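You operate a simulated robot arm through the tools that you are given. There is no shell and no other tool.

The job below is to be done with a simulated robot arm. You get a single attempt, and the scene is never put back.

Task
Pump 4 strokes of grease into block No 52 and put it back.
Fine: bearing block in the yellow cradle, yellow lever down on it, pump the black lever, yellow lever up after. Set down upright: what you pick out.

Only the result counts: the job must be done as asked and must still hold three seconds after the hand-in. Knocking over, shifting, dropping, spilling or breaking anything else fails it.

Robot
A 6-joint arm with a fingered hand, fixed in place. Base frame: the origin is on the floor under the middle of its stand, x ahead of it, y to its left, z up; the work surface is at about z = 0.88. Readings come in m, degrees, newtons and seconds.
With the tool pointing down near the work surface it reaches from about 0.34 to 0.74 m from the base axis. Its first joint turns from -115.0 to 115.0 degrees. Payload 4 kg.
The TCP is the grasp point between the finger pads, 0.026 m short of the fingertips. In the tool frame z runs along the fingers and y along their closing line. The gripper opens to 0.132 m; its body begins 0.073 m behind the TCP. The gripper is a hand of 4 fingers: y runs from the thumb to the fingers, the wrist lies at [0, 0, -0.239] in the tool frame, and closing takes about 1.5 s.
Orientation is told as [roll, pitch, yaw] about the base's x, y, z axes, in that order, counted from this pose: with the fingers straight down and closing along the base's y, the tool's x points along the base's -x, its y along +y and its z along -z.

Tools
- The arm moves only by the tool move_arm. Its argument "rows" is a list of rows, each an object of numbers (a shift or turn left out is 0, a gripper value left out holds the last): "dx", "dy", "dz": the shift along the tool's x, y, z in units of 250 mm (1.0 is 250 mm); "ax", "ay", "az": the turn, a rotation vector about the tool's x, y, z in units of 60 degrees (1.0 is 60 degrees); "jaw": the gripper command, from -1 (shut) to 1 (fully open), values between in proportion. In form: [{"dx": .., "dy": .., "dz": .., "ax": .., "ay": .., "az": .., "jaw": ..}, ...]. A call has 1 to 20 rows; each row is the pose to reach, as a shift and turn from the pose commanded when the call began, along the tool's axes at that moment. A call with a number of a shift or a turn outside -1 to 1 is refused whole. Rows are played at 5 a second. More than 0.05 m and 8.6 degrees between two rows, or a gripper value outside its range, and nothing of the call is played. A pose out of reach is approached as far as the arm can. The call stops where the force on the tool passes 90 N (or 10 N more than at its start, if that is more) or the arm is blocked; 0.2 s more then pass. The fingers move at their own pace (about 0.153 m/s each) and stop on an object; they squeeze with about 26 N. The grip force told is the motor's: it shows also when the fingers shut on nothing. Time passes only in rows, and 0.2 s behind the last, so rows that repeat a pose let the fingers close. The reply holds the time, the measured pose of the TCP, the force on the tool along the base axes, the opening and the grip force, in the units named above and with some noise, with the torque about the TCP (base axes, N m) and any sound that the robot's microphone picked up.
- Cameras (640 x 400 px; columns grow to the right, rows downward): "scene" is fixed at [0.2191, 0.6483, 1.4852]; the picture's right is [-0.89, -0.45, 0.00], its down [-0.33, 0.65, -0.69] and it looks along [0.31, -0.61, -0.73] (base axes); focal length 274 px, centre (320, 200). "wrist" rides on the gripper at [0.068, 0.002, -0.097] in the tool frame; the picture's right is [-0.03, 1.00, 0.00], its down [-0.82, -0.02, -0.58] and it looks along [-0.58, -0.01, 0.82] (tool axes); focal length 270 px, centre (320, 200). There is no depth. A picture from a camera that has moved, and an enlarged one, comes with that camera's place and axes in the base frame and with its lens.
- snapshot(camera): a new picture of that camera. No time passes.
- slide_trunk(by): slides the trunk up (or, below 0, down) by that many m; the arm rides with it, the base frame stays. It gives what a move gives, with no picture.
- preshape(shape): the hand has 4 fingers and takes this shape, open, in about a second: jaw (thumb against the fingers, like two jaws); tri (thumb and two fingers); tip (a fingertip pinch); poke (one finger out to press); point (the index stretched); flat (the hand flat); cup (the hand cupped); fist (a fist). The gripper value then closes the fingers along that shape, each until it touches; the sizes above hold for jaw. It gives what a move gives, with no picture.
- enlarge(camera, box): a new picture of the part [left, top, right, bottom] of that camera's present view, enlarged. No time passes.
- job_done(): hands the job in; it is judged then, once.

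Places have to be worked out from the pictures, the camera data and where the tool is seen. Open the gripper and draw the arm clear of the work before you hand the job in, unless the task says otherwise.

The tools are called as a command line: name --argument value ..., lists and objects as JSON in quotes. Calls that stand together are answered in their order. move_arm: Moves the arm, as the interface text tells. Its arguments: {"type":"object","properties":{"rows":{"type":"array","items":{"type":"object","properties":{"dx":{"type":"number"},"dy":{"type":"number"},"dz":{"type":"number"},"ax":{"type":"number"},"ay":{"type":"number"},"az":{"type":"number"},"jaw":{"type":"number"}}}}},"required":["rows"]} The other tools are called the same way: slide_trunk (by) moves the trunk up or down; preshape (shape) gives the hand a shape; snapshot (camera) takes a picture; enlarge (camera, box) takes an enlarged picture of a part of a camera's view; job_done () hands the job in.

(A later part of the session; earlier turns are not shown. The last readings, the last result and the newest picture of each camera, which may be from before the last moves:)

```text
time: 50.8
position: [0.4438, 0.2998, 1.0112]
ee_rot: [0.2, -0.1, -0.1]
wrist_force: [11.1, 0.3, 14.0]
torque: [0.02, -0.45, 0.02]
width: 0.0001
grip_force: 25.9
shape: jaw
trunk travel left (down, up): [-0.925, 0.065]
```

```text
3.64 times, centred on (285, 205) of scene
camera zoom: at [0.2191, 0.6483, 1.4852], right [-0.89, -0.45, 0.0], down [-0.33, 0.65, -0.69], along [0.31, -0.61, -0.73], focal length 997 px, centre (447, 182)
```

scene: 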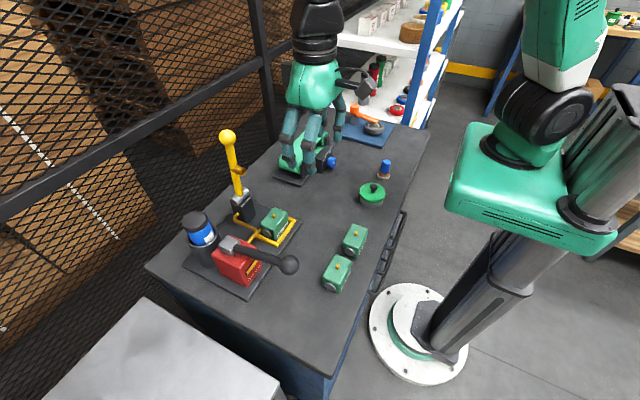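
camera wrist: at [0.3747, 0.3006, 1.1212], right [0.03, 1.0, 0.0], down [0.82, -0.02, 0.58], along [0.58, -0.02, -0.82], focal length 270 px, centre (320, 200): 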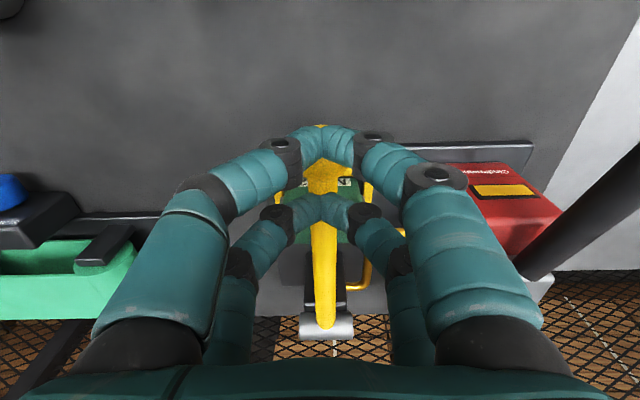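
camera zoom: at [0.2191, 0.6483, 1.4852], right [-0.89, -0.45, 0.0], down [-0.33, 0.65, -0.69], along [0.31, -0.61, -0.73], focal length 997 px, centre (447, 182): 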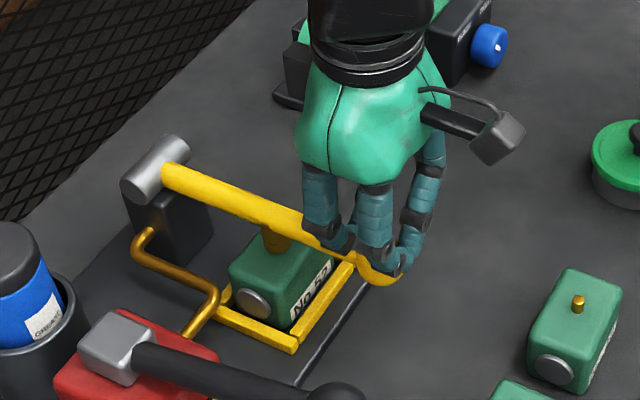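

Contact at 14 N. I'll press about 4 mm more to see whether the lever still moves.

move_arm --rows '[{"dz": 0.008}, {"dz": 0.016}, {"dz": 0.016}]'

enlarge --camera "scene" --box '[240, 180, 310, 250]'

```text
time: 51.6
position: [0.4446, 0.3014, 1.0093]
ee_rot: [0.4, -0.4, 0.1]
wrist_force: [14.4, 4.1, 38.9]
torque: [0.27, -0.62, 0.02]
width: 0.0
grip_force: 25.7
shape: jaw
trunk travel left (down, up): [-0.925, 0.065]
```

```text
5.71 times, centred on (275, 215) of scene
camera zoom: at [0.2191, 0.6483, 1.4852], right [-0.89, -0.45, 0.0], down [-0.33, 0.65, -0.69], along [0.31, -0.61, -0.73], focal length 1566 px, centre (577, 114)
```

zoom: 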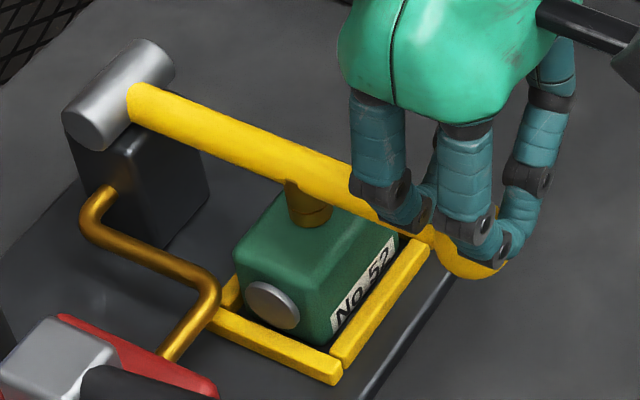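

39 N gave only 2 mm of movement, so the yellow lever is fully down on the nipple. I'll lift off and move above the black pump ball at about (0.3895, 0.440, 1.030).

move_arm --rows '[{"dz": -0.15}, {"dz": -0.3}, {"dz": -0.44}, {"dx": 0.054, "dy": 0.14, "dz": -0.45}, {"dx": 0.108, "dy": 0.28, "dz": -0.45}, {"dx": 0.162, "dy": 0.42, "dz": -0.45}, {"dx": 0.214, "dy": 0.56, "dz": -0.45}]'

snapshot --camera "scene"

snapshot --camera "wrist"

```text
time: 53.2
position: [0.3898, 0.4406, 1.1206]
ee_rot: [-0.1, 0.0, 0.0]
wrist_force: [-1.0, -0.1, -0.3]
torque: [0.01, 0.0, 0.05]
width: 0.0
grip_force: 26.2
shape: jaw
trunk travel left (down, up): [-0.925, 0.065]
```

```text
taken
```

scene: 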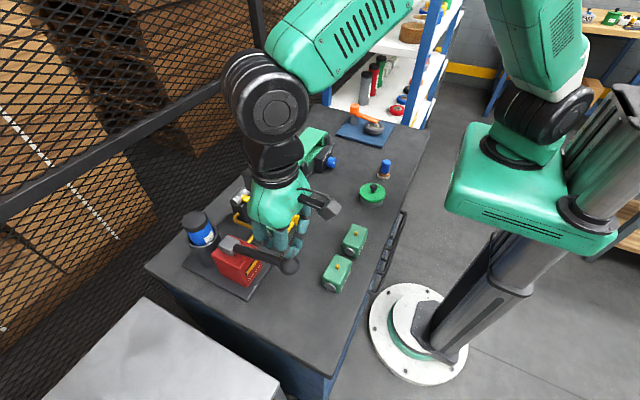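

```text
taken
camera wrist: at [0.3206, 0.4414, 1.2164], right [0.03, 1.0, 0.0], down [0.82, -0.02, 0.58], along [0.58, -0.02, -0.82], focal length 270 px, centre (320, 200)
```

wrist: 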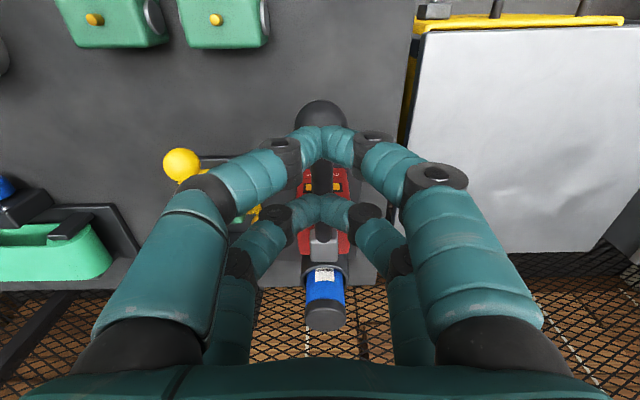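

The hand is right above the pump ball. I'll press it down, following its arc to about horizontal first, and read the force and any sound.

move_arm --rows '[{"dz": 0.1}, {"dz": 0.18}, {"dx": 0.004, "dz": 0.22}, {"dx": 0.008, "dz": 0.26}, {"dx": 0.012, "dz": 0.3}]'

enlarge --camera "scene" --box '[190, 180, 350, 300]'

```text
time: 54.4
position: [0.3859, 0.4388, 1.0451]
ee_rot: [-0.1, 0.0, 0.0]
wrist_force: [-4.6, 1.3, 3.9]
torque: [0.06, 0.16, 0.03]
width: 0.0
grip_force: 26.3
shape: jaw
trunk travel left (down, up): [-0.925, 0.065]
```

```text
3.33 times, centred on (270, 240) of scene
camera zoom: at [0.2191, 0.6483, 1.4852], right [-0.89, -0.45, 0.0], down [-0.33, 0.65, -0.69], along [0.31, -0.61, -0.73], focal length 914 px, centre (487, 67)
```

zoom: 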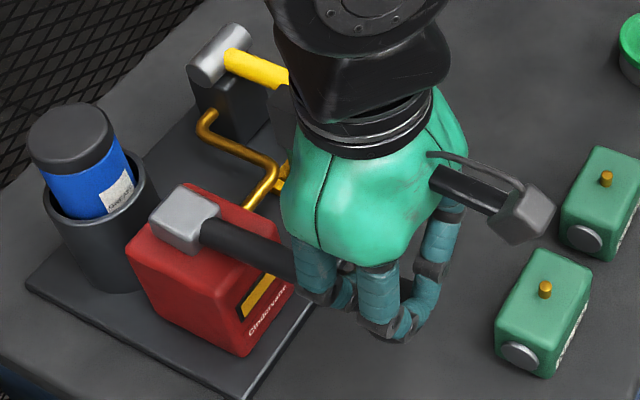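

It is moving with a light load. I'll keep pressing in steps to find the bottom of the stroke.

move_arm --rows '[{"dx": -0.003, "dz": 0.035}, {"dx": -0.006, "dz": 0.07}, {"dx": -0.009, "dz": 0.105}, {"dx": -0.009, "dz": 0.105}]'

enlarge --camera "scene" --box '[190, 180, 350, 300]'

```text
time: 55.4
position: [0.3873, 0.4405, 1.0184]
ee_rot: [-0.1, -0.1, 0.0]
wrist_force: [-6.7, 2.1, 4.8]
torque: [0.06, 0.19, 0.02]
width: 0.0
grip_force: 25.9
shape: jaw
trunk travel left (down, up): [-0.925, 0.065]
```

```text
3.33 times, centred on (270, 240) of scene
camera zoom: at [0.2191, 0.6483, 1.4852], right [-0.89, -0.45, 0.0], down [-0.33, 0.65, -0.69], along [0.31, -0.61, -0.73], focal length 914 px, centre (487, 67)
```

zoom: 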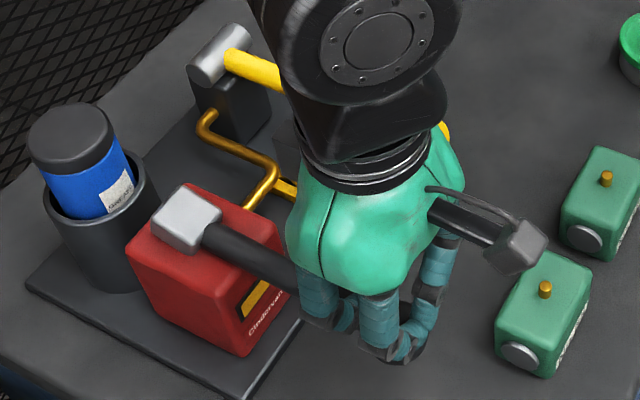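

Still moving freely with about 5–7 N. I'll go on toward −20°.

move_arm --rows '[{"dx": -0.009, "dz": 0.035}, {"dx": -0.018, "dz": 0.07}, {"dx": -0.027, "dz": 0.1}, {"dx": -0.027, "dz": 0.1}]'

enlarge --camera "scene" --box '[190, 180, 350, 300]'

snapshot --camera "wrist"

```text
time: 56.4
position: [0.3931, 0.4391, 0.9955]
ee_rot: [0.3, -0.4, 0.0]
wrist_force: [-17.8, 5.7, 35.4]
torque: [0.22, 0.78, 0.04]
width: 0.0
grip_force: 26.1
shape: jaw
trunk travel left (down, up): [-0.925, 0.065]
```

```text
3.33 times, centred on (270, 240) of scene
camera zoom: at [0.2191, 0.6483, 1.4852], right [-0.89, -0.45, 0.0], down [-0.33, 0.65, -0.69], along [0.31, -0.61, -0.73], focal length 914 px, centre (487, 67)
```

zoom: 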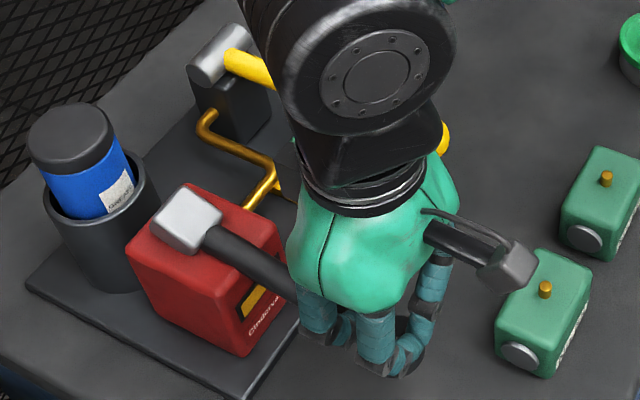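

```text
taken
camera wrist: at [0.3234, 0.4408, 1.0937], right [0.03, 1.0, 0.01], down [0.81, -0.02, 0.58], along [0.58, -0.01, -0.81], focal length 270 px, centre (320, 200)
```

wrist: 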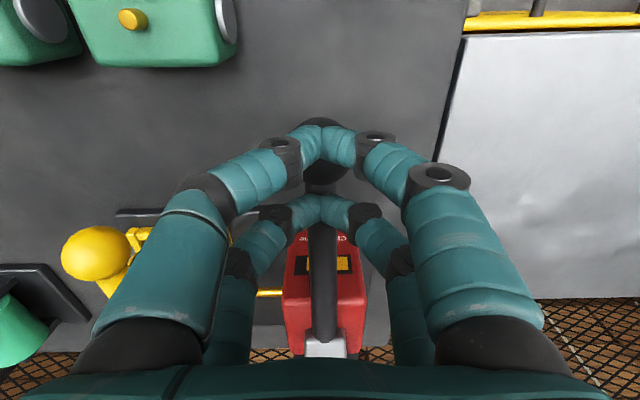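

35 N means the stroke's lower stop, at TCP z ≈ 0.995. I'll raise the hand and see whether the lever springs back.

move_arm --rows '[{"dx": 0.015, "dz": -0.08}, {"dx": 0.03, "dz": -0.16}, {"dx": 0.03, "dz": -0.26}, {"dx": 0.02, "dz": -0.36}, {"dx": 0.015, "dz": -0.44}]'

enlarge --camera "scene" --box '[190, 180, 350, 300]'

snapshot --camera "wrist"

```text
time: 57.6
position: [0.3911, 0.4397, 1.1027]
ee_rot: [-0.1, 0.0, 0.0]
wrist_force: [-0.1, -0.2, -0.4]
torque: [0.0, -0.01, 0.01]
width: 0.0
grip_force: 26.5
shape: jaw
trunk travel left (down, up): [-0.925, 0.065]
```

```text
3.33 times, centred on (270, 240) of scene
camera zoom: at [0.2191, 0.6483, 1.4852], right [-0.89, -0.45, 0.0], down [-0.33, 0.65, -0.69], along [0.31, -0.61, -0.73], focal length 914 px, centre (487, 67)
```

zoom: 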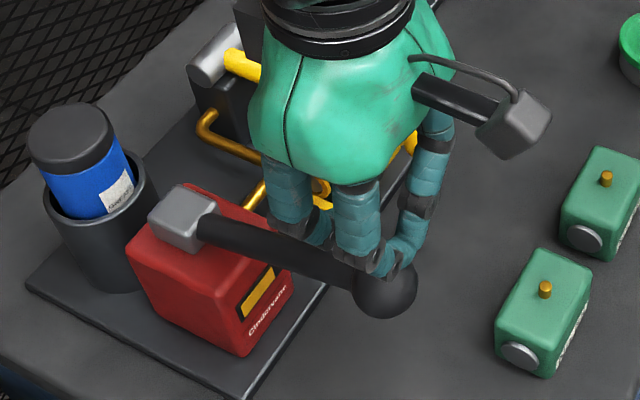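

```text
taken
camera wrist: at [0.3226, 0.4406, 1.1993], right [0.03, 1.0, 0.0], down [0.82, -0.02, 0.58], along [0.58, -0.02, -0.82], focal length 270 px, centre (320, 200)
```

wrist: 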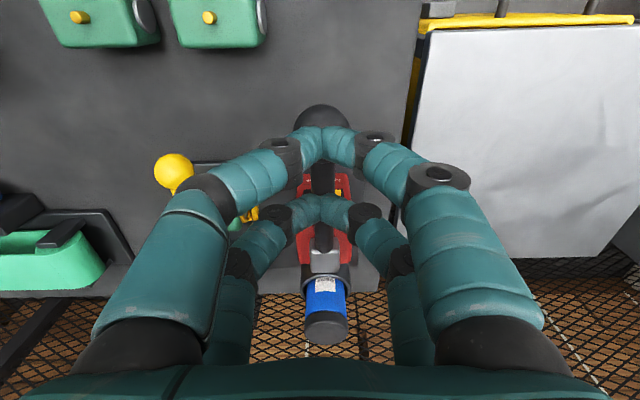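

The lever sprang back fully to its start, so stroke 1 is complete. Now stroke 2 with the same path, down to the stop and back up.

move_arm --rows '[{"dx": 0.012, "dz": 0.124}, {"dx": 0.02, "dz": 0.232}, {"dx": 0.014, "dz": 0.332}, {"dx": -0.004, "dz": 0.4}, {"dx": -0.014, "dz": 0.44}, {"dx": -0.014, "dz": 0.44}]'

move_arm --rows '[{"dx": 0.018, "dz": -0.108}, {"dx": 0.034, "dz": -0.228}, {"dx": 0.026, "dz": -0.348}, {"dx": 0.014, "dz": -0.44}, {"dx": 0.014, "dz": -0.44}]'

enlarge --camera "scene" --box '[190, 180, 350, 300]'

```text
time: 59.0
position: [0.3926, 0.4397, 0.9968]
ee_rot: [0.3, -0.3, 0.0]
wrist_force: [-17.4, 1.6, 33.5]
torque: [0.11, 0.51, -0.08]
width: 0.0
grip_force: 25.7
shape: jaw
trunk travel left (down, up): [-0.925, 0.065]
```

```text
time: 60.2
position: [0.3913, 0.4393, 1.1026]
ee_rot: [0.1, 0.1, 0.0]
wrist_force: [-0.2, -0.7, -0.4]
torque: [0.04, -0.03, 0.01]
width: 0.0001
grip_force: 26.2
shape: jaw
trunk travel left (down, up): [-0.925, 0.065]
```

```text
3.33 times, centred on (270, 240) of scene
camera zoom: at [0.2191, 0.6483, 1.4852], right [-0.89, -0.45, 0.0], down [-0.33, 0.65, -0.69], along [0.31, -0.61, -0.73], focal length 914 px, centre (487, 67)
```

zoom: 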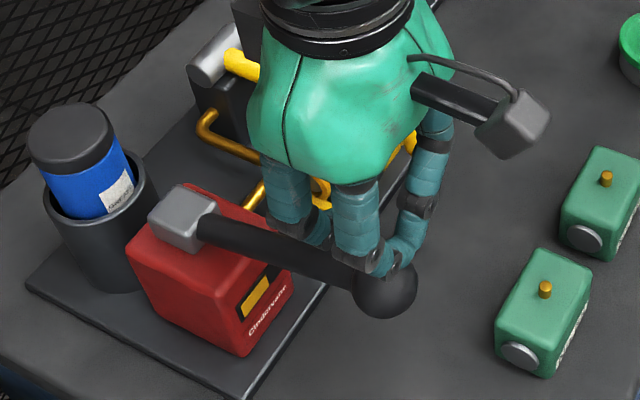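

Stroke 2 reached the stop (34 N) and the lever came back. Now stroke 3.

move_arm --rows '[{"dx": 0.012, "dz": 0.124}, {"dx": 0.02, "dz": 0.232}, {"dx": 0.014, "dz": 0.332}, {"dx": -0.004, "dz": 0.4}, {"dx": -0.014, "dz": 0.44}, {"dx": -0.014, "dz": 0.44}]'

move_arm --rows '[{"dx": 0.018, "dz": -0.108}, {"dx": 0.034, "dz": -0.228}, {"dx": 0.026, "dz": -0.348}, {"dx": 0.014, "dz": -0.44}, {"dx": 0.014, "dz": -0.44}]'

enlarge --camera "scene" --box '[190, 180, 350, 300]'

```text
time: 61.6
position: [0.3924, 0.4395, 0.9979]
ee_rot: [0.3, -0.3, 0.0]
wrist_force: [-15.9, 4.8, 31.7]
torque: [0.21, 0.57, -0.01]
width: 0.0
grip_force: 26.3
shape: jaw
trunk travel left (down, up): [-0.925, 0.065]
```

```text
time: 62.8
position: [0.3923, 0.439, 1.102]
ee_rot: [0.0, 0.0, 0.0]
wrist_force: [-0.2, -0.6, -0.1]
torque: [0.01, 0.01, 0.0]
width: 0.0
grip_force: 26.3
shape: jaw
trunk travel left (down, up): [-0.925, 0.065]
```

```text
3.33 times, centred on (270, 240) of scene
camera zoom: at [0.2191, 0.6483, 1.4852], right [-0.89, -0.45, 0.0], down [-0.33, 0.65, -0.69], along [0.31, -0.61, -0.73], focal length 914 px, centre (487, 67)
```

zoom: 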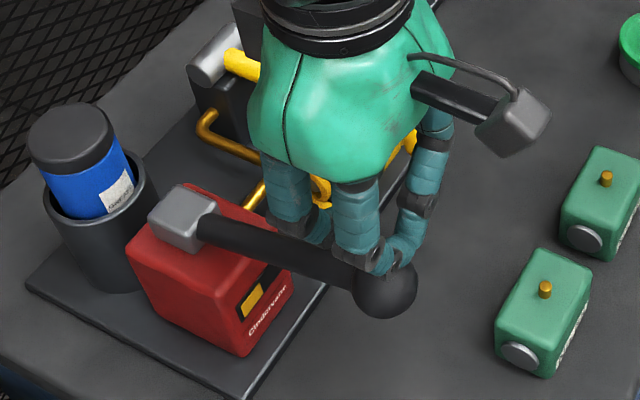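

Stroke 3 is done. The panel on the red body seems to change, so I'll check whether it counts strokes before the fourth.

enlarge --camera "scene" --box '[235, 240, 285, 290]'

enlarge --camera "wrist" --box '[280, 150, 370, 280]'

```text
8.00 times, centred on (260, 265) of scene
camera zoom: at [0.2191, 0.6483, 1.4852], right [-0.89, -0.45, 0.0], down [-0.33, 0.65, -0.69], along [0.31, -0.61, -0.73], focal length 2193 px, centre (800, -320)
```

zoom: 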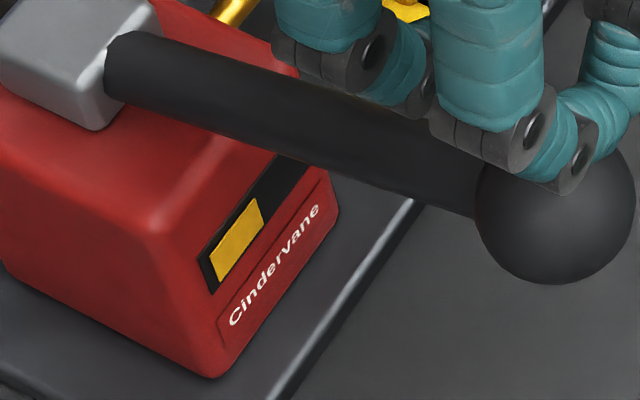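

```text
3.08 times, centred on (325, 215) of wrist
camera zoom: at [0.3232, 0.4403, 1.1998], right [0.03, 1.0, 0.0], down [0.82, -0.02, 0.58], along [0.58, -0.02, -0.82], focal length 832 px, centre (305, 154)
```

zoom: 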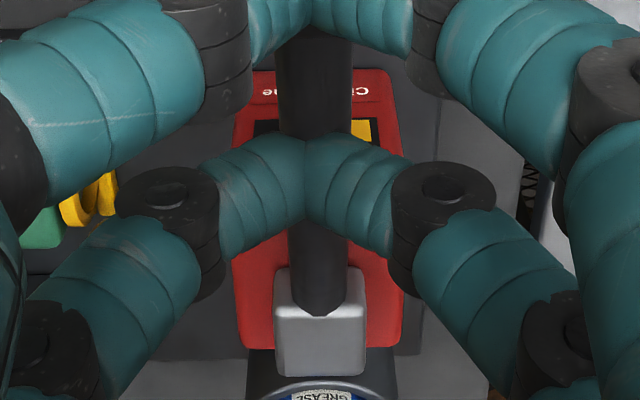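

The yellow bar in the window shortens with each stroke, so all three registered. Now the fourth and last stroke.

move_arm --rows '[{"dx": 0.012, "dz": 0.124}, {"dx": 0.02, "dz": 0.232}, {"dx": 0.014, "dz": 0.332}, {"dx": -0.004, "dz": 0.4}, {"dx": -0.014, "dz": 0.44}, {"dx": -0.014, "dz": 0.44}]'

move_arm --rows '[{"dx": 0.018, "dz": -0.108}, {"dx": 0.034, "dz": -0.228}, {"dx": 0.026, "dz": -0.348}, {"dx": 0.014, "dz": -0.44}, {"dx": 0.014, "dz": -0.44}]'

enlarge --camera "scene" --box '[235, 240, 285, 290]'

enlarge --camera "scene" --box '[190, 180, 350, 300]'

```text
time: 64.2
position: [0.3912, 0.439, 0.997]
ee_rot: [0.3, -0.3, 0.0]
wrist_force: [-15.4, 5.0, 29.4]
torque: [0.23, 0.52, 0.03]
width: 0.0
grip_force: 26.2
shape: jaw
trunk travel left (down, up): [-0.925, 0.065]
```

```text
time: 65.4
position: [0.3908, 0.4386, 1.1017]
ee_rot: [0.0, 0.0, 0.0]
wrist_force: [0.2, 0.2, 0.3]
torque: [0.02, 0.01, -0.03]
width: 0.0
grip_force: 25.9
shape: jaw
trunk travel left (down, up): [-0.925, 0.065]
```

```text
8.00 times, centred on (260, 265) of scene
camera zoom: at [0.2191, 0.6483, 1.4852], right [-0.89, -0.45, 0.0], down [-0.33, 0.65, -0.69], along [0.31, -0.61, -0.73], focal length 2193 px, centre (800, -320)
```

zoom: 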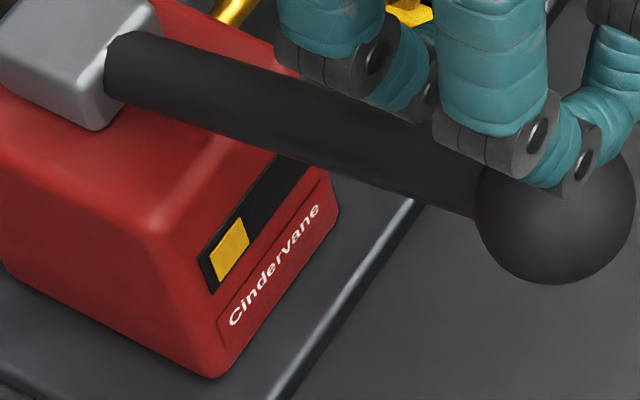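

```text
3.33 times, centred on (270, 240) of scene
camera zoom: at [0.2191, 0.6483, 1.4852], right [-0.89, -0.45, 0.0], down [-0.33, 0.65, -0.69], along [0.31, -0.61, -0.73], focal length 914 px, centre (487, 67)
```

zoom: 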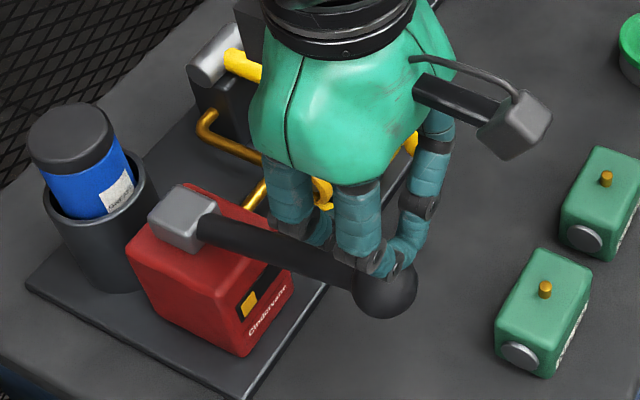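

The gauge dropped by one more step, so exactly four strokes are in. I'll now go back to the yellow lever with open fingers, above its stick just behind the ball.

move_arm --rows '[{"dz": -0.15}, {"dx": -0.07, "dy": -0.13, "dz": -0.15}, {"dx": -0.15, "dy": -0.28, "dz": -0.15, "jaw": 0.3}, {"dx": -0.225, "dy": -0.42, "dz": -0.15, "jaw": 0.3}, {"dx": -0.301, "dy": -0.558, "dz": -0.15, "jaw": 0.3}, {"dx": -0.301, "dy": -0.558, "dz": -0.15, "jaw": 0.3}]'

snapshot --camera "wrist"

enlarge --camera "scene" --box '[190, 120, 350, 300]'

```text
time: 66.8
position: [0.4664, 0.2988, 1.1404]
ee_rot: [-0.1, -0.1, 0.0]
wrist_force: [-0.2, 0.3, 0.0]
torque: [0.0, 0.01, -0.03]
width: 0.0855
grip_force: 0.1
shape: jaw
trunk travel left (down, up): [-0.925, 0.065]
```

```text
taken
camera wrist: at [0.3978, 0.3012, 1.2372], right [0.03, 1.0, 0.0], down [0.82, -0.02, 0.58], along [0.58, -0.01, -0.82], focal length 270 px, centre (320, 200)
```

wrist: 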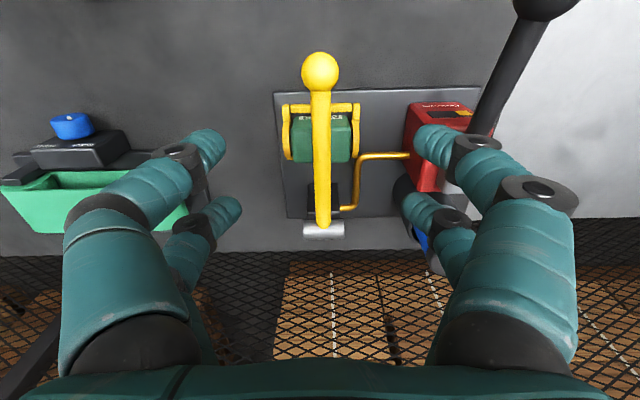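

```text
2.22 times, centred on (270, 210) of scene
camera zoom: at [0.2191, 0.6483, 1.4852], right [-0.89, -0.45, 0.0], down [-0.33, 0.65, -0.69], along [0.31, -0.61, -0.73], focal length 609 px, centre (431, 178)
```

zoom: 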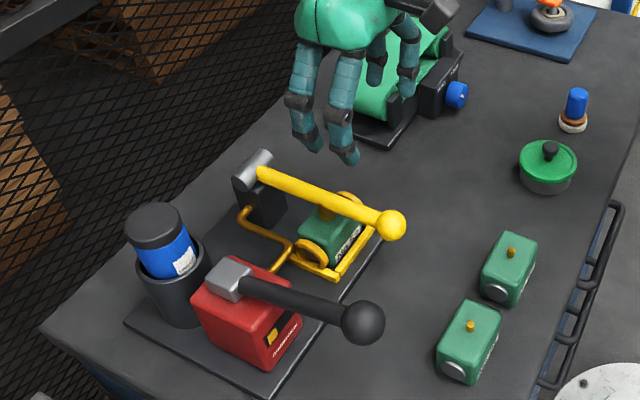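

Grease rings are now visible on the block's bearing ends. I'll descend with the open fingers straddling the stick so the tips come below it.

move_arm --rows '[{"dz": 0.14}, {"dz": 0.28}, {"dz": 0.42}, {"dz": 0.56}, {"dy": 0.003, "dz": 0.65}, {"dy": 0.003, "dz": 0.697}]'

snapshot --camera "wrist"

enlarge --camera "scene" --box '[230, 150, 340, 260]'

```text
time: 68.2
position: [0.4662, 0.3015, 0.9648]
ee_rot: [0.0, 0.0, 0.0]
wrist_force: [0.3, -1.1, 0.3]
torque: [0.02, -0.01, -0.01]
width: 0.0854
grip_force: 0.0
shape: jaw
trunk travel left (down, up): [-0.925, 0.065]
```

```text
taken
camera wrist: at [0.3984, 0.3027, 1.0627], right [0.03, 1.0, 0.0], down [0.82, -0.02, 0.58], along [0.58, -0.01, -0.82], focal length 270 px, centre (320, 200)
```

wrist: 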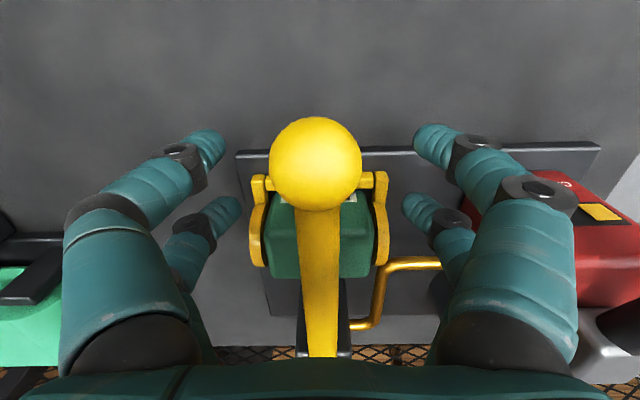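

```text
3.64 times, centred on (285, 205) of scene
camera zoom: at [0.2191, 0.6483, 1.4852], right [-0.89, -0.45, 0.0], down [-0.33, 0.65, -0.69], along [0.31, -0.61, -0.73], focal length 997 px, centre (447, 182)
```

zoom: 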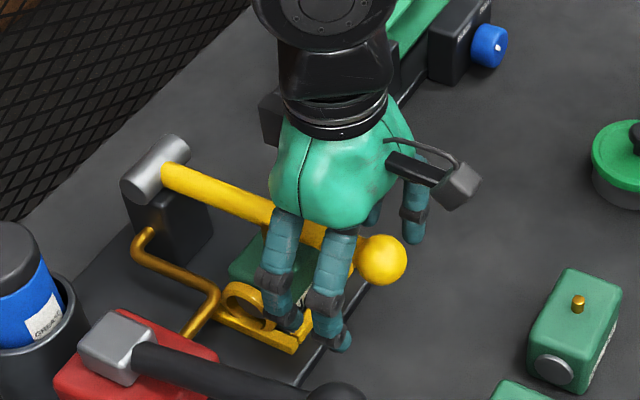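

The fingers straddle the stick with no contact. I'll close them beneath the stick.

move_arm --rows '[{"jaw": 0.0}, {"jaw": -0.3}, {"jaw": -0.6}, {"jaw": -1}, {"jaw": -1}, {"jaw": -1}, {"jaw": -1}]'

snapshot --camera "wrist"

enlarge --camera "scene" --box '[230, 150, 340, 260]'

```text
time: 69.8
position: [0.467, 0.2998, 0.9659]
ee_rot: [-0.1, 0.0, -0.1]
wrist_force: [0.7, -0.9, -1.5]
torque: [0.05, -0.03, 0.02]
width: 0.0003
grip_force: 25.9
shape: jaw
trunk travel left (down, up): [-0.925, 0.065]
```

```text
taken
camera wrist: at [0.3984, 0.3025, 1.0629], right [0.03, 1.0, 0.0], down [0.82, -0.02, 0.58], along [0.58, -0.01, -0.82], focal length 270 px, centre (320, 200)
```

wrist: 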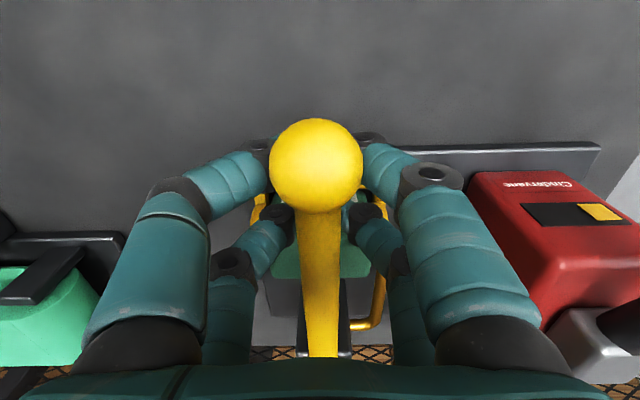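

```text
3.64 times, centred on (285, 205) of scene
camera zoom: at [0.2191, 0.6483, 1.4852], right [-0.89, -0.45, 0.0], down [-0.33, 0.65, -0.69], along [0.31, -0.61, -0.73], focal length 997 px, centre (447, 182)
```

zoom: 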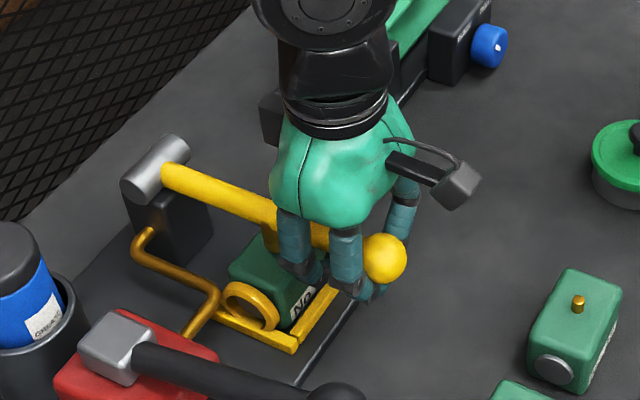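

The tips are closed beneath the stick. I'll lift along the lever's arc to about 30° and check that the block stays put.

move_arm --rows '[{"dz": -0.03}, {"dz": -0.058}, {"dz": -0.108}, {"dx": -0.004, "dz": -0.159}, {"dx": -0.014, "dz": -0.209}, {"dx": -0.028, "dz": -0.258}, {"dx": -0.044, "dz": -0.305}]'

snapshot --camera "wrist"

enlarge --camera "scene" --box '[220, 140, 340, 260]'

```text
time: 71.4
position: [0.4768, 0.3019, 1.0434]
ee_rot: [-0.1, 0.1, 0.0]
wrist_force: [0.6, 0.7, -1.6]
torque: [-0.02, 0.04, 0.02]
width: 0.0
grip_force: 25.9
shape: jaw
trunk travel left (down, up): [-0.925, 0.065]
```

```text
taken
camera wrist: at [0.4093, 0.3019, 1.1396], right [0.03, 1.0, 0.0], down [0.82, -0.02, 0.58], along [0.58, -0.01, -0.82], focal length 270 px, centre (320, 200)
```

wrist: 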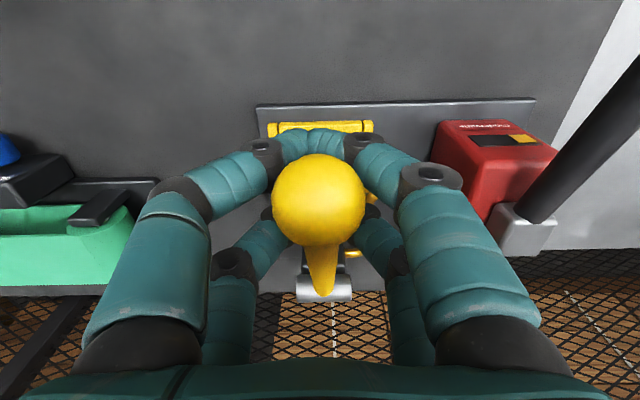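

```text
3.33 times, centred on (280, 200) of scene
camera zoom: at [0.2191, 0.6483, 1.4852], right [-0.89, -0.45, 0.0], down [-0.33, 0.65, -0.69], along [0.31, -0.61, -0.73], focal length 914 px, centre (453, 200)
```

zoom: 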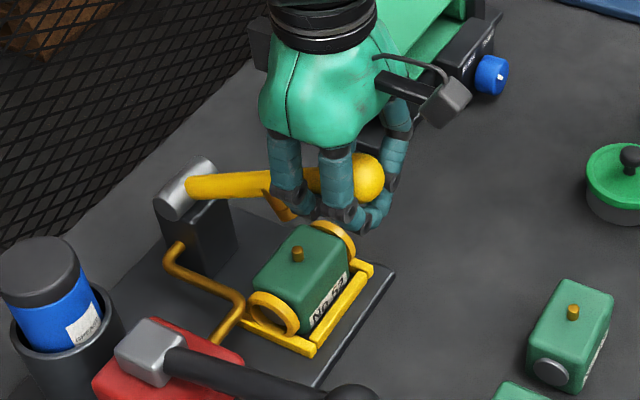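

The lever lifts easily and the block stays in the cradle. I'll continue the arc to about 70°.

move_arm --rows '[{"dx": -0.022, "dz": -0.046}, {"dx": -0.047, "dz": -0.09}, {"dx": -0.077, "dz": -0.131}, {"dx": -0.109, "dz": -0.17}, {"dx": -0.145, "dz": -0.205}, {"dx": -0.184, "dz": -0.238}, {"dx": -0.226, "dz": -0.267}, {"dx": -0.269, "dz": -0.292}]'

snapshot --camera "wrist"

enlarge --camera "scene" --box '[200, 100, 320, 240]'

```text
time: 73.2
position: [0.5447, 0.3003, 1.1145]
ee_rot: [0.0, 0.0, 0.0]
wrist_force: [-1.0, 0.5, -1.0]
torque: [-0.03, 0.05, -0.01]
width: 0.0
grip_force: 25.5
shape: jaw
trunk travel left (down, up): [-0.925, 0.065]
```

```text
taken
camera wrist: at [0.4763, 0.3024, 1.2119], right [0.03, 1.0, 0.0], down [0.82, -0.02, 0.58], along [0.58, -0.01, -0.82], focal length 270 px, centre (320, 200)
```

wrist: 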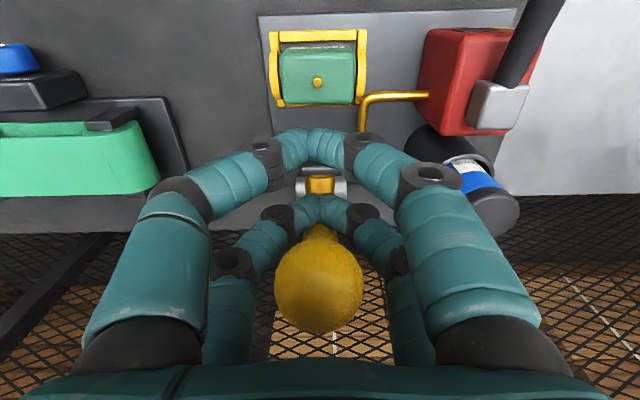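

```text
2.86 times, centred on (260, 170) of scene
camera zoom: at [0.2191, 0.6483, 1.4852], right [-0.89, -0.45, 0.0], down [-0.33, 0.65, -0.69], along [0.31, -0.61, -0.73], focal length 783 px, centre (491, 286)
```

zoom: 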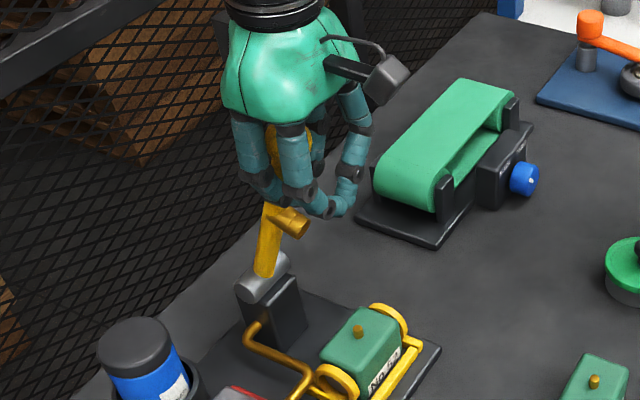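

The lever is at about 70°. I'll push it on to about 85°, its original upright angle, and watch the force.

move_arm --rows '[{"dx": -0.047, "dz": -0.02}, {"dx": -0.094, "dz": -0.038}, {"dx": -0.12, "dz": -0.046}, {"dx": -0.143, "dz": -0.052}, {"dx": -0.143, "dz": -0.052}]'

enlarge --camera "scene" --box '[200, 100, 320, 240]'

```text
time: 74.4
position: [0.5816, 0.2993, 1.1273]
ee_rot: [-0.1, 0.0, -0.1]
wrist_force: [0.0, 0.6, 0.6]
torque: [0.0, 0.07, 0.0]
width: 0.0
grip_force: 26.2
shape: jaw
trunk travel left (down, up): [-0.925, 0.065]
```

```text
2.86 times, centred on (260, 170) of scene
camera zoom: at [0.2191, 0.6483, 1.4852], right [-0.89, -0.45, 0.0], down [-0.33, 0.65, -0.69], along [0.31, -0.61, -0.73], focal length 783 px, centre (491, 286)
```

zoom: 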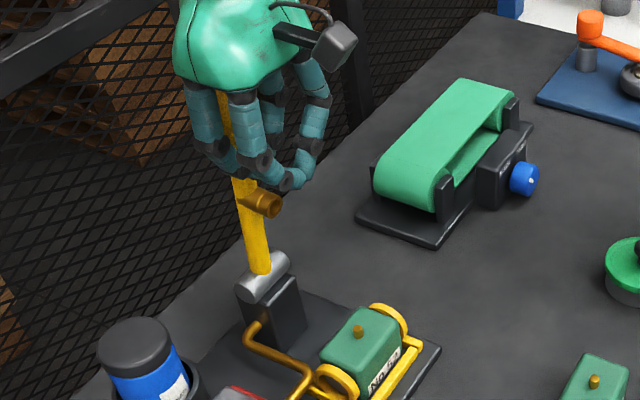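

The lever is nearly upright with no stop felt yet. I'll push a few millimetres more toward the stop.

move_arm --rows '[{"dx": -0.016, "dz": -0.003}, {"dx": -0.03, "dz": -0.005}, {"dx": -0.03, "dz": -0.005}]'

enlarge --camera "scene" --box '[200, 100, 320, 240]'

snapshot --camera "wrist"

```text
time: 75.2
position: [0.5851, 0.2998, 1.1292]
ee_rot: [-0.1, 0.2, 0.0]
wrist_force: [-14.6, 0.1, -2.8]
torque: [0.01, 0.32, 0.0]
width: 0.0
grip_force: 25.8
shape: jaw
trunk travel left (down, up): [-0.925, 0.065]
```

```text
2.86 times, centred on (260, 170) of scene
camera zoom: at [0.2191, 0.6483, 1.4852], right [-0.89, -0.45, 0.0], down [-0.33, 0.65, -0.69], along [0.31, -0.61, -0.73], focal length 783 px, centre (491, 286)
```

zoom: 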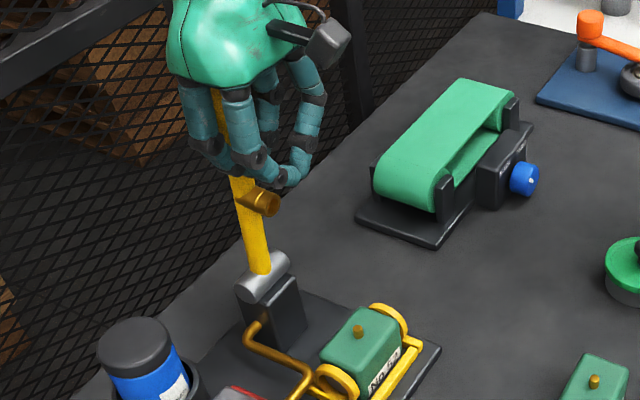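

```text
taken
camera wrist: at [0.517, 0.3022, 1.2261], right [0.03, 1.0, 0.0], down [0.82, -0.02, 0.58], along [0.58, -0.02, -0.82], focal length 270 px, centre (320, 200)
```

wrist: 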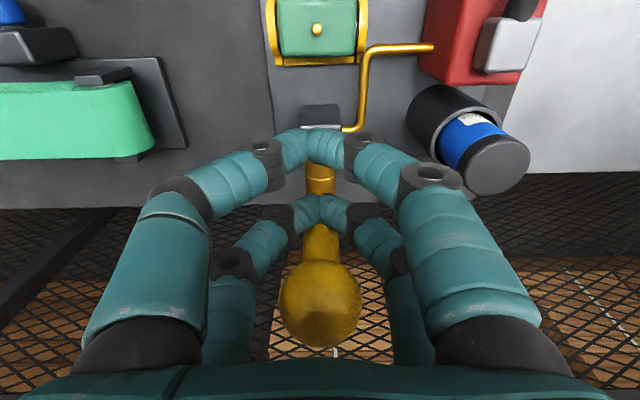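

15 N with no further travel: the yellow lever is back up at its stop. I'll back away along −x and rise.

move_arm --rows '[{"dx": 0.1}, {"dx": 0.26}, {"dx": 0.42}, {"dx": 0.58}, {"dx": 0.72, "dz": -0.1}, {"dx": 0.72, "dz": -0.25, "jaw": -0.1}, {"dx": 0.72, "dz": -0.35, "jaw": -0.1}]'

snapshot --camera "scene"

enlarge --camera "scene" --box '[200, 110, 310, 250]'

```text
time: 76.8
position: [0.4066, 0.2993, 1.216]
ee_rot: [0.1, 0.0, 0.0]
wrist_force: [-0.1, -0.5, -0.1]
torque: [-0.01, 0.01, -0.02]
width: 0.0589
grip_force: 0.1
shape: jaw
trunk travel left (down, up): [-0.925, 0.065]
```

```text
taken
```

scene: 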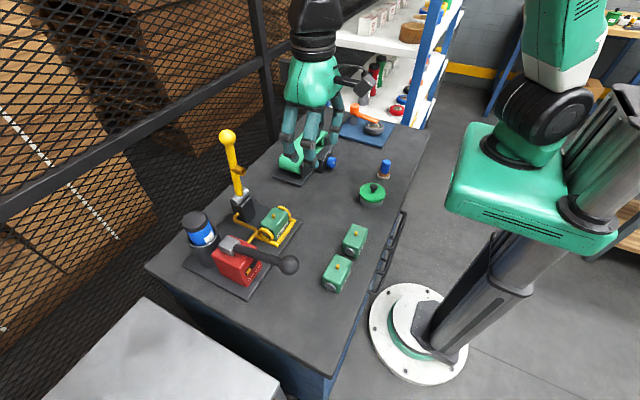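

```text
2.86 times, centred on (255, 180) of scene
camera zoom: at [0.2191, 0.6483, 1.4852], right [-0.89, -0.45, 0.0], down [-0.33, 0.65, -0.69], along [0.31, -0.61, -0.73], focal length 783 px, centre (506, 257)
```

zoom: 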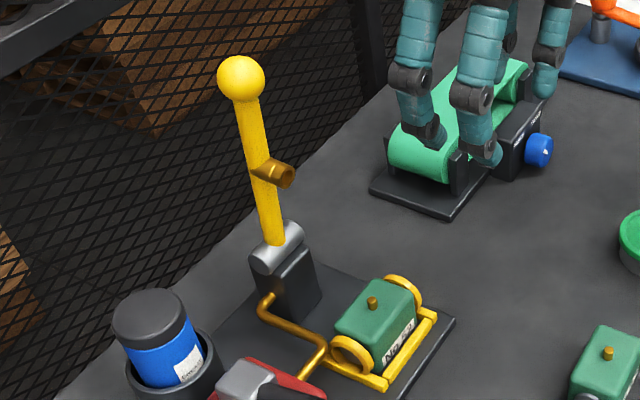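

The yellow lever is up exactly as at the start. I'll look closely at the greased block before regripping it, and turn the hand back to −90° yaw.

enlarge --camera "scene" --box '[240, 200, 304, 250]'

move_arm --rows '[{"az": 0.125}, {"az": 0.25}, {"az": 0.375}, {"az": 0.5}, {"az": 0.625}, {"az": 0.75}, {"az": 0.875}, {"az": 1.0}]'

move_arm --rows '[{"az": 0.125}, {"az": 0.25}, {"az": 0.375}, {"az": 0.5}]'

move_arm --rows '[{"ay": -0.1}, {"ay": -0.2}]'

```text
8.00 times, centred on (272, 225) of scene
camera zoom: at [0.2191, 0.6483, 1.4852], right [-0.89, -0.45, 0.0], down [-0.33, 0.65, -0.69], along [0.31, -0.61, -0.73], focal length 2193 px, centre (704, 0)
```

zoom: 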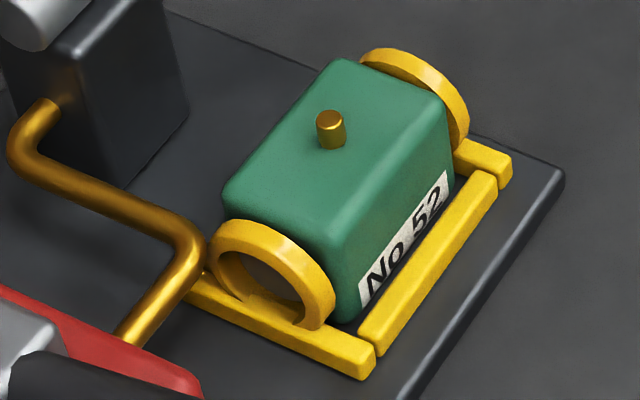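

```text
time: 78.6
position: [0.4087, 0.3005, 1.2178]
ee_rot: [0.0, 0.0, -60.2]
wrist_force: [-0.2, 0.0, -0.4]
torque: [-0.03, 0.03, 0.02]
width: 0.0588
grip_force: 0.0
shape: jaw
trunk travel left (down, up): [-0.925, 0.065]
```

```text
time: 79.6
position: [0.4082, 0.3001, 1.2169]
ee_rot: [0.0, 0.0, -90.2]
wrist_force: [-0.1, -0.2, 0.4]
torque: [-0.02, 0.01, 0.02]
width: 0.0588
grip_force: 0.0
shape: jaw
trunk travel left (down, up): [-0.925, 0.065]
```

```text
time: 80.2
position: [0.4087, 0.3002, 1.217]
ee_rot: [0.0, -12.1, -90.1]
wrist_force: [-0.2, 0.4, -0.1]
torque: [0.0, 0.04, -0.01]
width: 0.0589
grip_force: 0.0
shape: jaw
trunk travel left (down, up): [-0.925, 0.065]
```

The block sits exactly as I left it, with grease collars on both ends. I'll descend at x ≈ 0.41 and then move over the block below the coupler height.

move_arm --rows '[{"dx": 0.038, "dz": 0.18}, {"dx": 0.076, "dz": 0.36}, {"dx": 0.115, "dz": 0.54}, {"dx": 0.153, "dz": 0.72}, {"dx": 0.191, "dz": 0.9}, {"dx": 0.191, "dy": 0.16, "dz": 0.9}, {"dx": 0.191, "dy": 0.32, "dz": 0.9}, {"dx": 0.191, "dy": 0.488, "dz": 0.9}]'

snapshot --camera "wrist"

enlarge --camera "scene" --box '[200, 110, 310, 260]'

```text
time: 82.0
position: [0.5308, 0.2993, 0.9868]
ee_rot: [0.0, -12.0, -90.0]
wrist_force: [-0.5, 0.4, 0.7]
torque: [-0.01, 0.0, 0.0]
width: 0.059
grip_force: 0.1
shape: jaw
trunk travel left (down, up): [-0.925, 0.065]
```

```text
taken
camera wrist: at [0.5325, 0.3875, 1.0671], right [1.0, -0.02, 0.01], down [-0.02, -0.68, 0.73], along [-0.01, -0.73, -0.68], focal length 270 px, centre (320, 200)
```

wrist: 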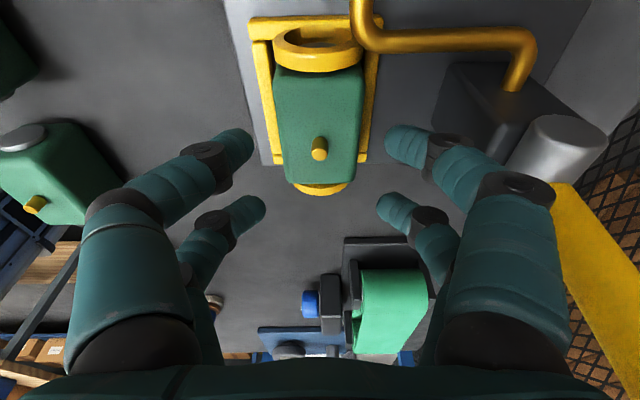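

```text
2.67 times, centred on (255, 185) of scene
camera zoom: at [0.2191, 0.6483, 1.4852], right [-0.89, -0.45, 0.0], down [-0.33, 0.65, -0.69], along [0.31, -0.61, -0.73], focal length 731 px, centre (493, 240)
```

zoom: 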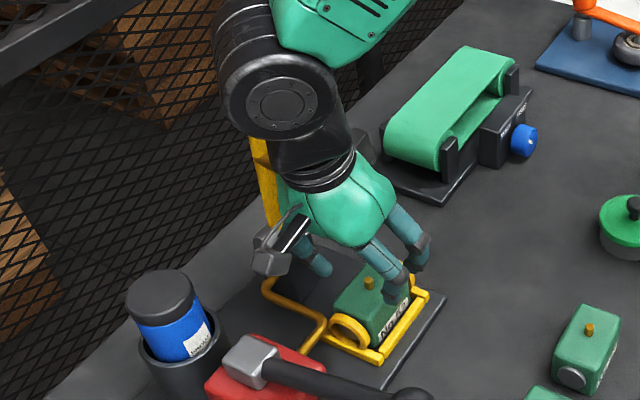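

The view matches the one after release, so the block is well placed. I'll descend to the same height as before (z ≈ 0.938) and grip it.

move_arm --rows '[{"dx": 0.01, "dz": 0.047}, {"dx": 0.02, "dz": 0.094}, {"dx": 0.03, "dz": 0.141}, {"dx": 0.041, "dz": 0.192}, {"dx": 0.041, "dz": 0.192}]'

move_arm --rows '[{"jaw": -0.25}, {"jaw": -0.4}, {"jaw": -1}, {"jaw": -1}, {"jaw": -1}, {"jaw": -1}, {"jaw": -1}]'

snapshot --camera "wrist"

```text
time: 83.2
position: [0.5301, 0.3008, 0.9387]
ee_rot: [0.0, -12.0, -90.1]
wrist_force: [0.1, -0.3, 0.3]
torque: [-0.02, -0.04, -0.02]
width: 0.0587
grip_force: 0.1
shape: jaw
trunk travel left (down, up): [-0.925, 0.065]
```

```text
time: 84.8
position: [0.5301, 0.3001, 0.9366]
ee_rot: [0.0, -12.0, -90.0]
wrist_force: [-0.6, -1.3, 0.4]
torque: [0.02, 0.04, 0.0]
width: 0.0389
grip_force: 26.7
shape: jaw
trunk travel left (down, up): [-0.925, 0.065]
```

```text
taken
camera wrist: at [0.5321, 0.3874, 1.0181], right [1.0, -0.03, 0.01], down [-0.02, -0.68, 0.73], along [-0.01, -0.73, -0.68], focal length 270 px, centre (320, 200)
```

wrist: 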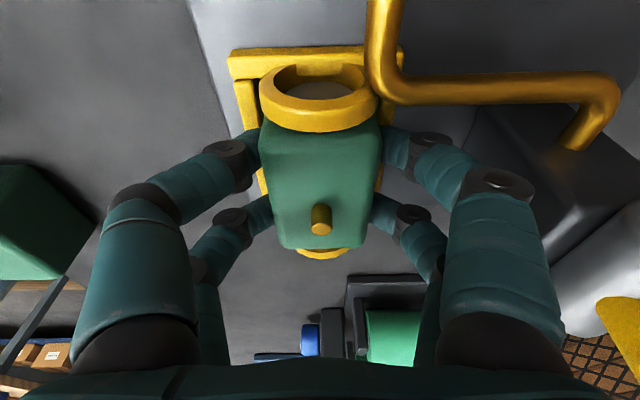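

Gripped with the same 0.039 m width and the same relative position as before. I'll lift it straight up out of the cradle.

move_arm --rows '[{"dx": -0.005, "dz": -0.024}, {"dx": -0.013, "dz": -0.06}, {"dx": -0.025, "dz": -0.118}, {"dx": -0.042, "dz": -0.196}]'

snapshot --camera "wrist"

enlarge --camera "scene" --box '[200, 130, 310, 260]'

```text
time: 85.8
position: [0.5298, 0.3013, 0.9873]
ee_rot: [0.0, -11.9, -90.0]
wrist_force: [0.2, 0.0, -5.1]
torque: [0.01, -0.01, 0.03]
width: 0.0387
grip_force: 26.2
shape: jaw
trunk travel left (down, up): [-0.925, 0.065]
```

```text
taken
camera wrist: at [0.5318, 0.3874, 1.0685], right [1.0, -0.03, 0.01], down [-0.02, -0.68, 0.73], along [-0.01, -0.73, -0.68], focal length 270 px, centre (320, 200)
```

wrist: 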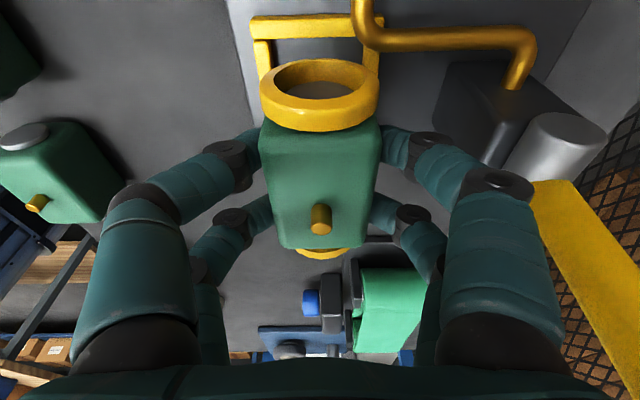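

```text
3.08 times, centred on (255, 195) of scene
camera zoom: at [0.2191, 0.6483, 1.4852], right [-0.89, -0.45, 0.0], down [-0.33, 0.65, -0.69], along [0.31, -0.61, -0.73], focal length 843 px, centre (520, 215)
```

zoom: 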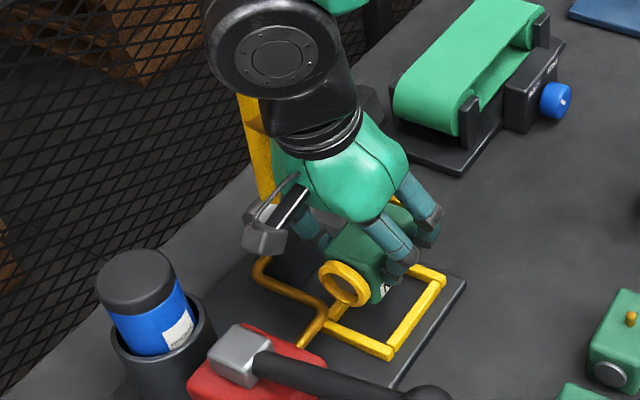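

The block is out of the cradle and held firmly. I'll take the earlier path back in reverse, away from the lever and up to z ≈ 1.15.

move_arm --rows '[{"dx": -0.01, "dy": -0.16, "dz": -0.05}, {"dx": -0.026, "dy": -0.32, "dz": -0.121}, {"dx": -0.054, "dy": -0.45, "dz": -0.25}, {"dx": -0.081, "dy": -0.575, "dz": -0.38}, {"dx": -0.108, "dy": -0.7, "dz": -0.51}, {"dx": -0.136, "dy": -0.828, "dz": -0.638}]'

snapshot --camera "scene"

```text
time: 87.2
position: [0.3202, 0.2999, 1.1519]
ee_rot: [0.1, -12.0, -90.0]
wrist_force: [-0.8, 0.5, -6.7]
torque: [0.02, 0.0, 0.03]
width: 0.0387
grip_force: 26.5
shape: jaw
trunk travel left (down, up): [-0.925, 0.065]
```

```text
taken
```

scene: 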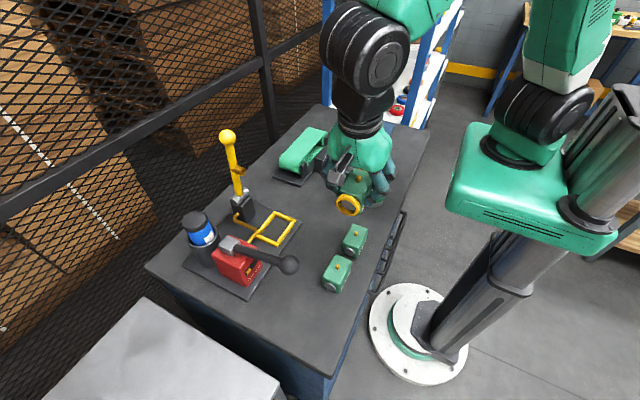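

The rig is back to its starting state. I'll turn the block back by −3° and carry it over to beyond its old spot at y ≈ 0.54.

move_arm --rows '[{"ax": 0.0104, "az": 0.0489}, {"ax": 0.0104, "az": 0.0489}]'

move_arm --rows '[{"dx": 0.16, "dy": -0.007, "dz": -0.03}, {"dx": 0.32, "dy": -0.013, "dz": -0.06}, {"dx": 0.48, "dy": -0.02, "dz": -0.085}, {"dx": 0.64, "dy": -0.027, "dz": -0.1}, {"dx": 0.8, "dy": -0.033, "dz": -0.1}, {"dx": 0.96, "dy": -0.04, "dz": -0.094}]'

snapshot --camera "wrist"

```text
time: 87.8
position: [0.3221, 0.3003, 1.1496]
ee_rot: [0.0, -11.9, -93.0]
wrist_force: [-0.1, 0.2, -6.9]
torque: [-0.01, 0.04, 0.01]
width: 0.0387
grip_force: 26.3
shape: jaw
trunk travel left (down, up): [-0.925, 0.065]
```

```text
time: 89.2
position: [0.3259, 0.5422, 1.1226]
ee_rot: [-0.1, -12.2, -93.0]
wrist_force: [-0.6, 0.5, -6.6]
torque: [-0.01, 0.0, 0.0]
width: 0.0389
grip_force: 25.8
shape: jaw
trunk travel left (down, up): [-0.925, 0.065]
```

```text
taken
camera wrist: at [0.332, 0.6287, 1.2032], right [1.0, -0.08, 0.0], down [-0.06, -0.67, 0.74], along [-0.05, -0.74, -0.68], focal length 270 px, centre (320, 200)
```

wrist: 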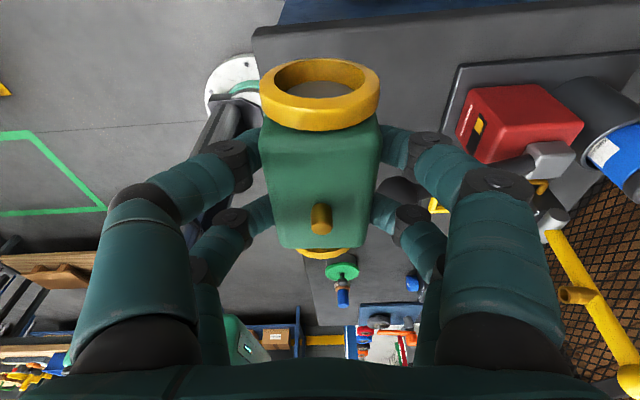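

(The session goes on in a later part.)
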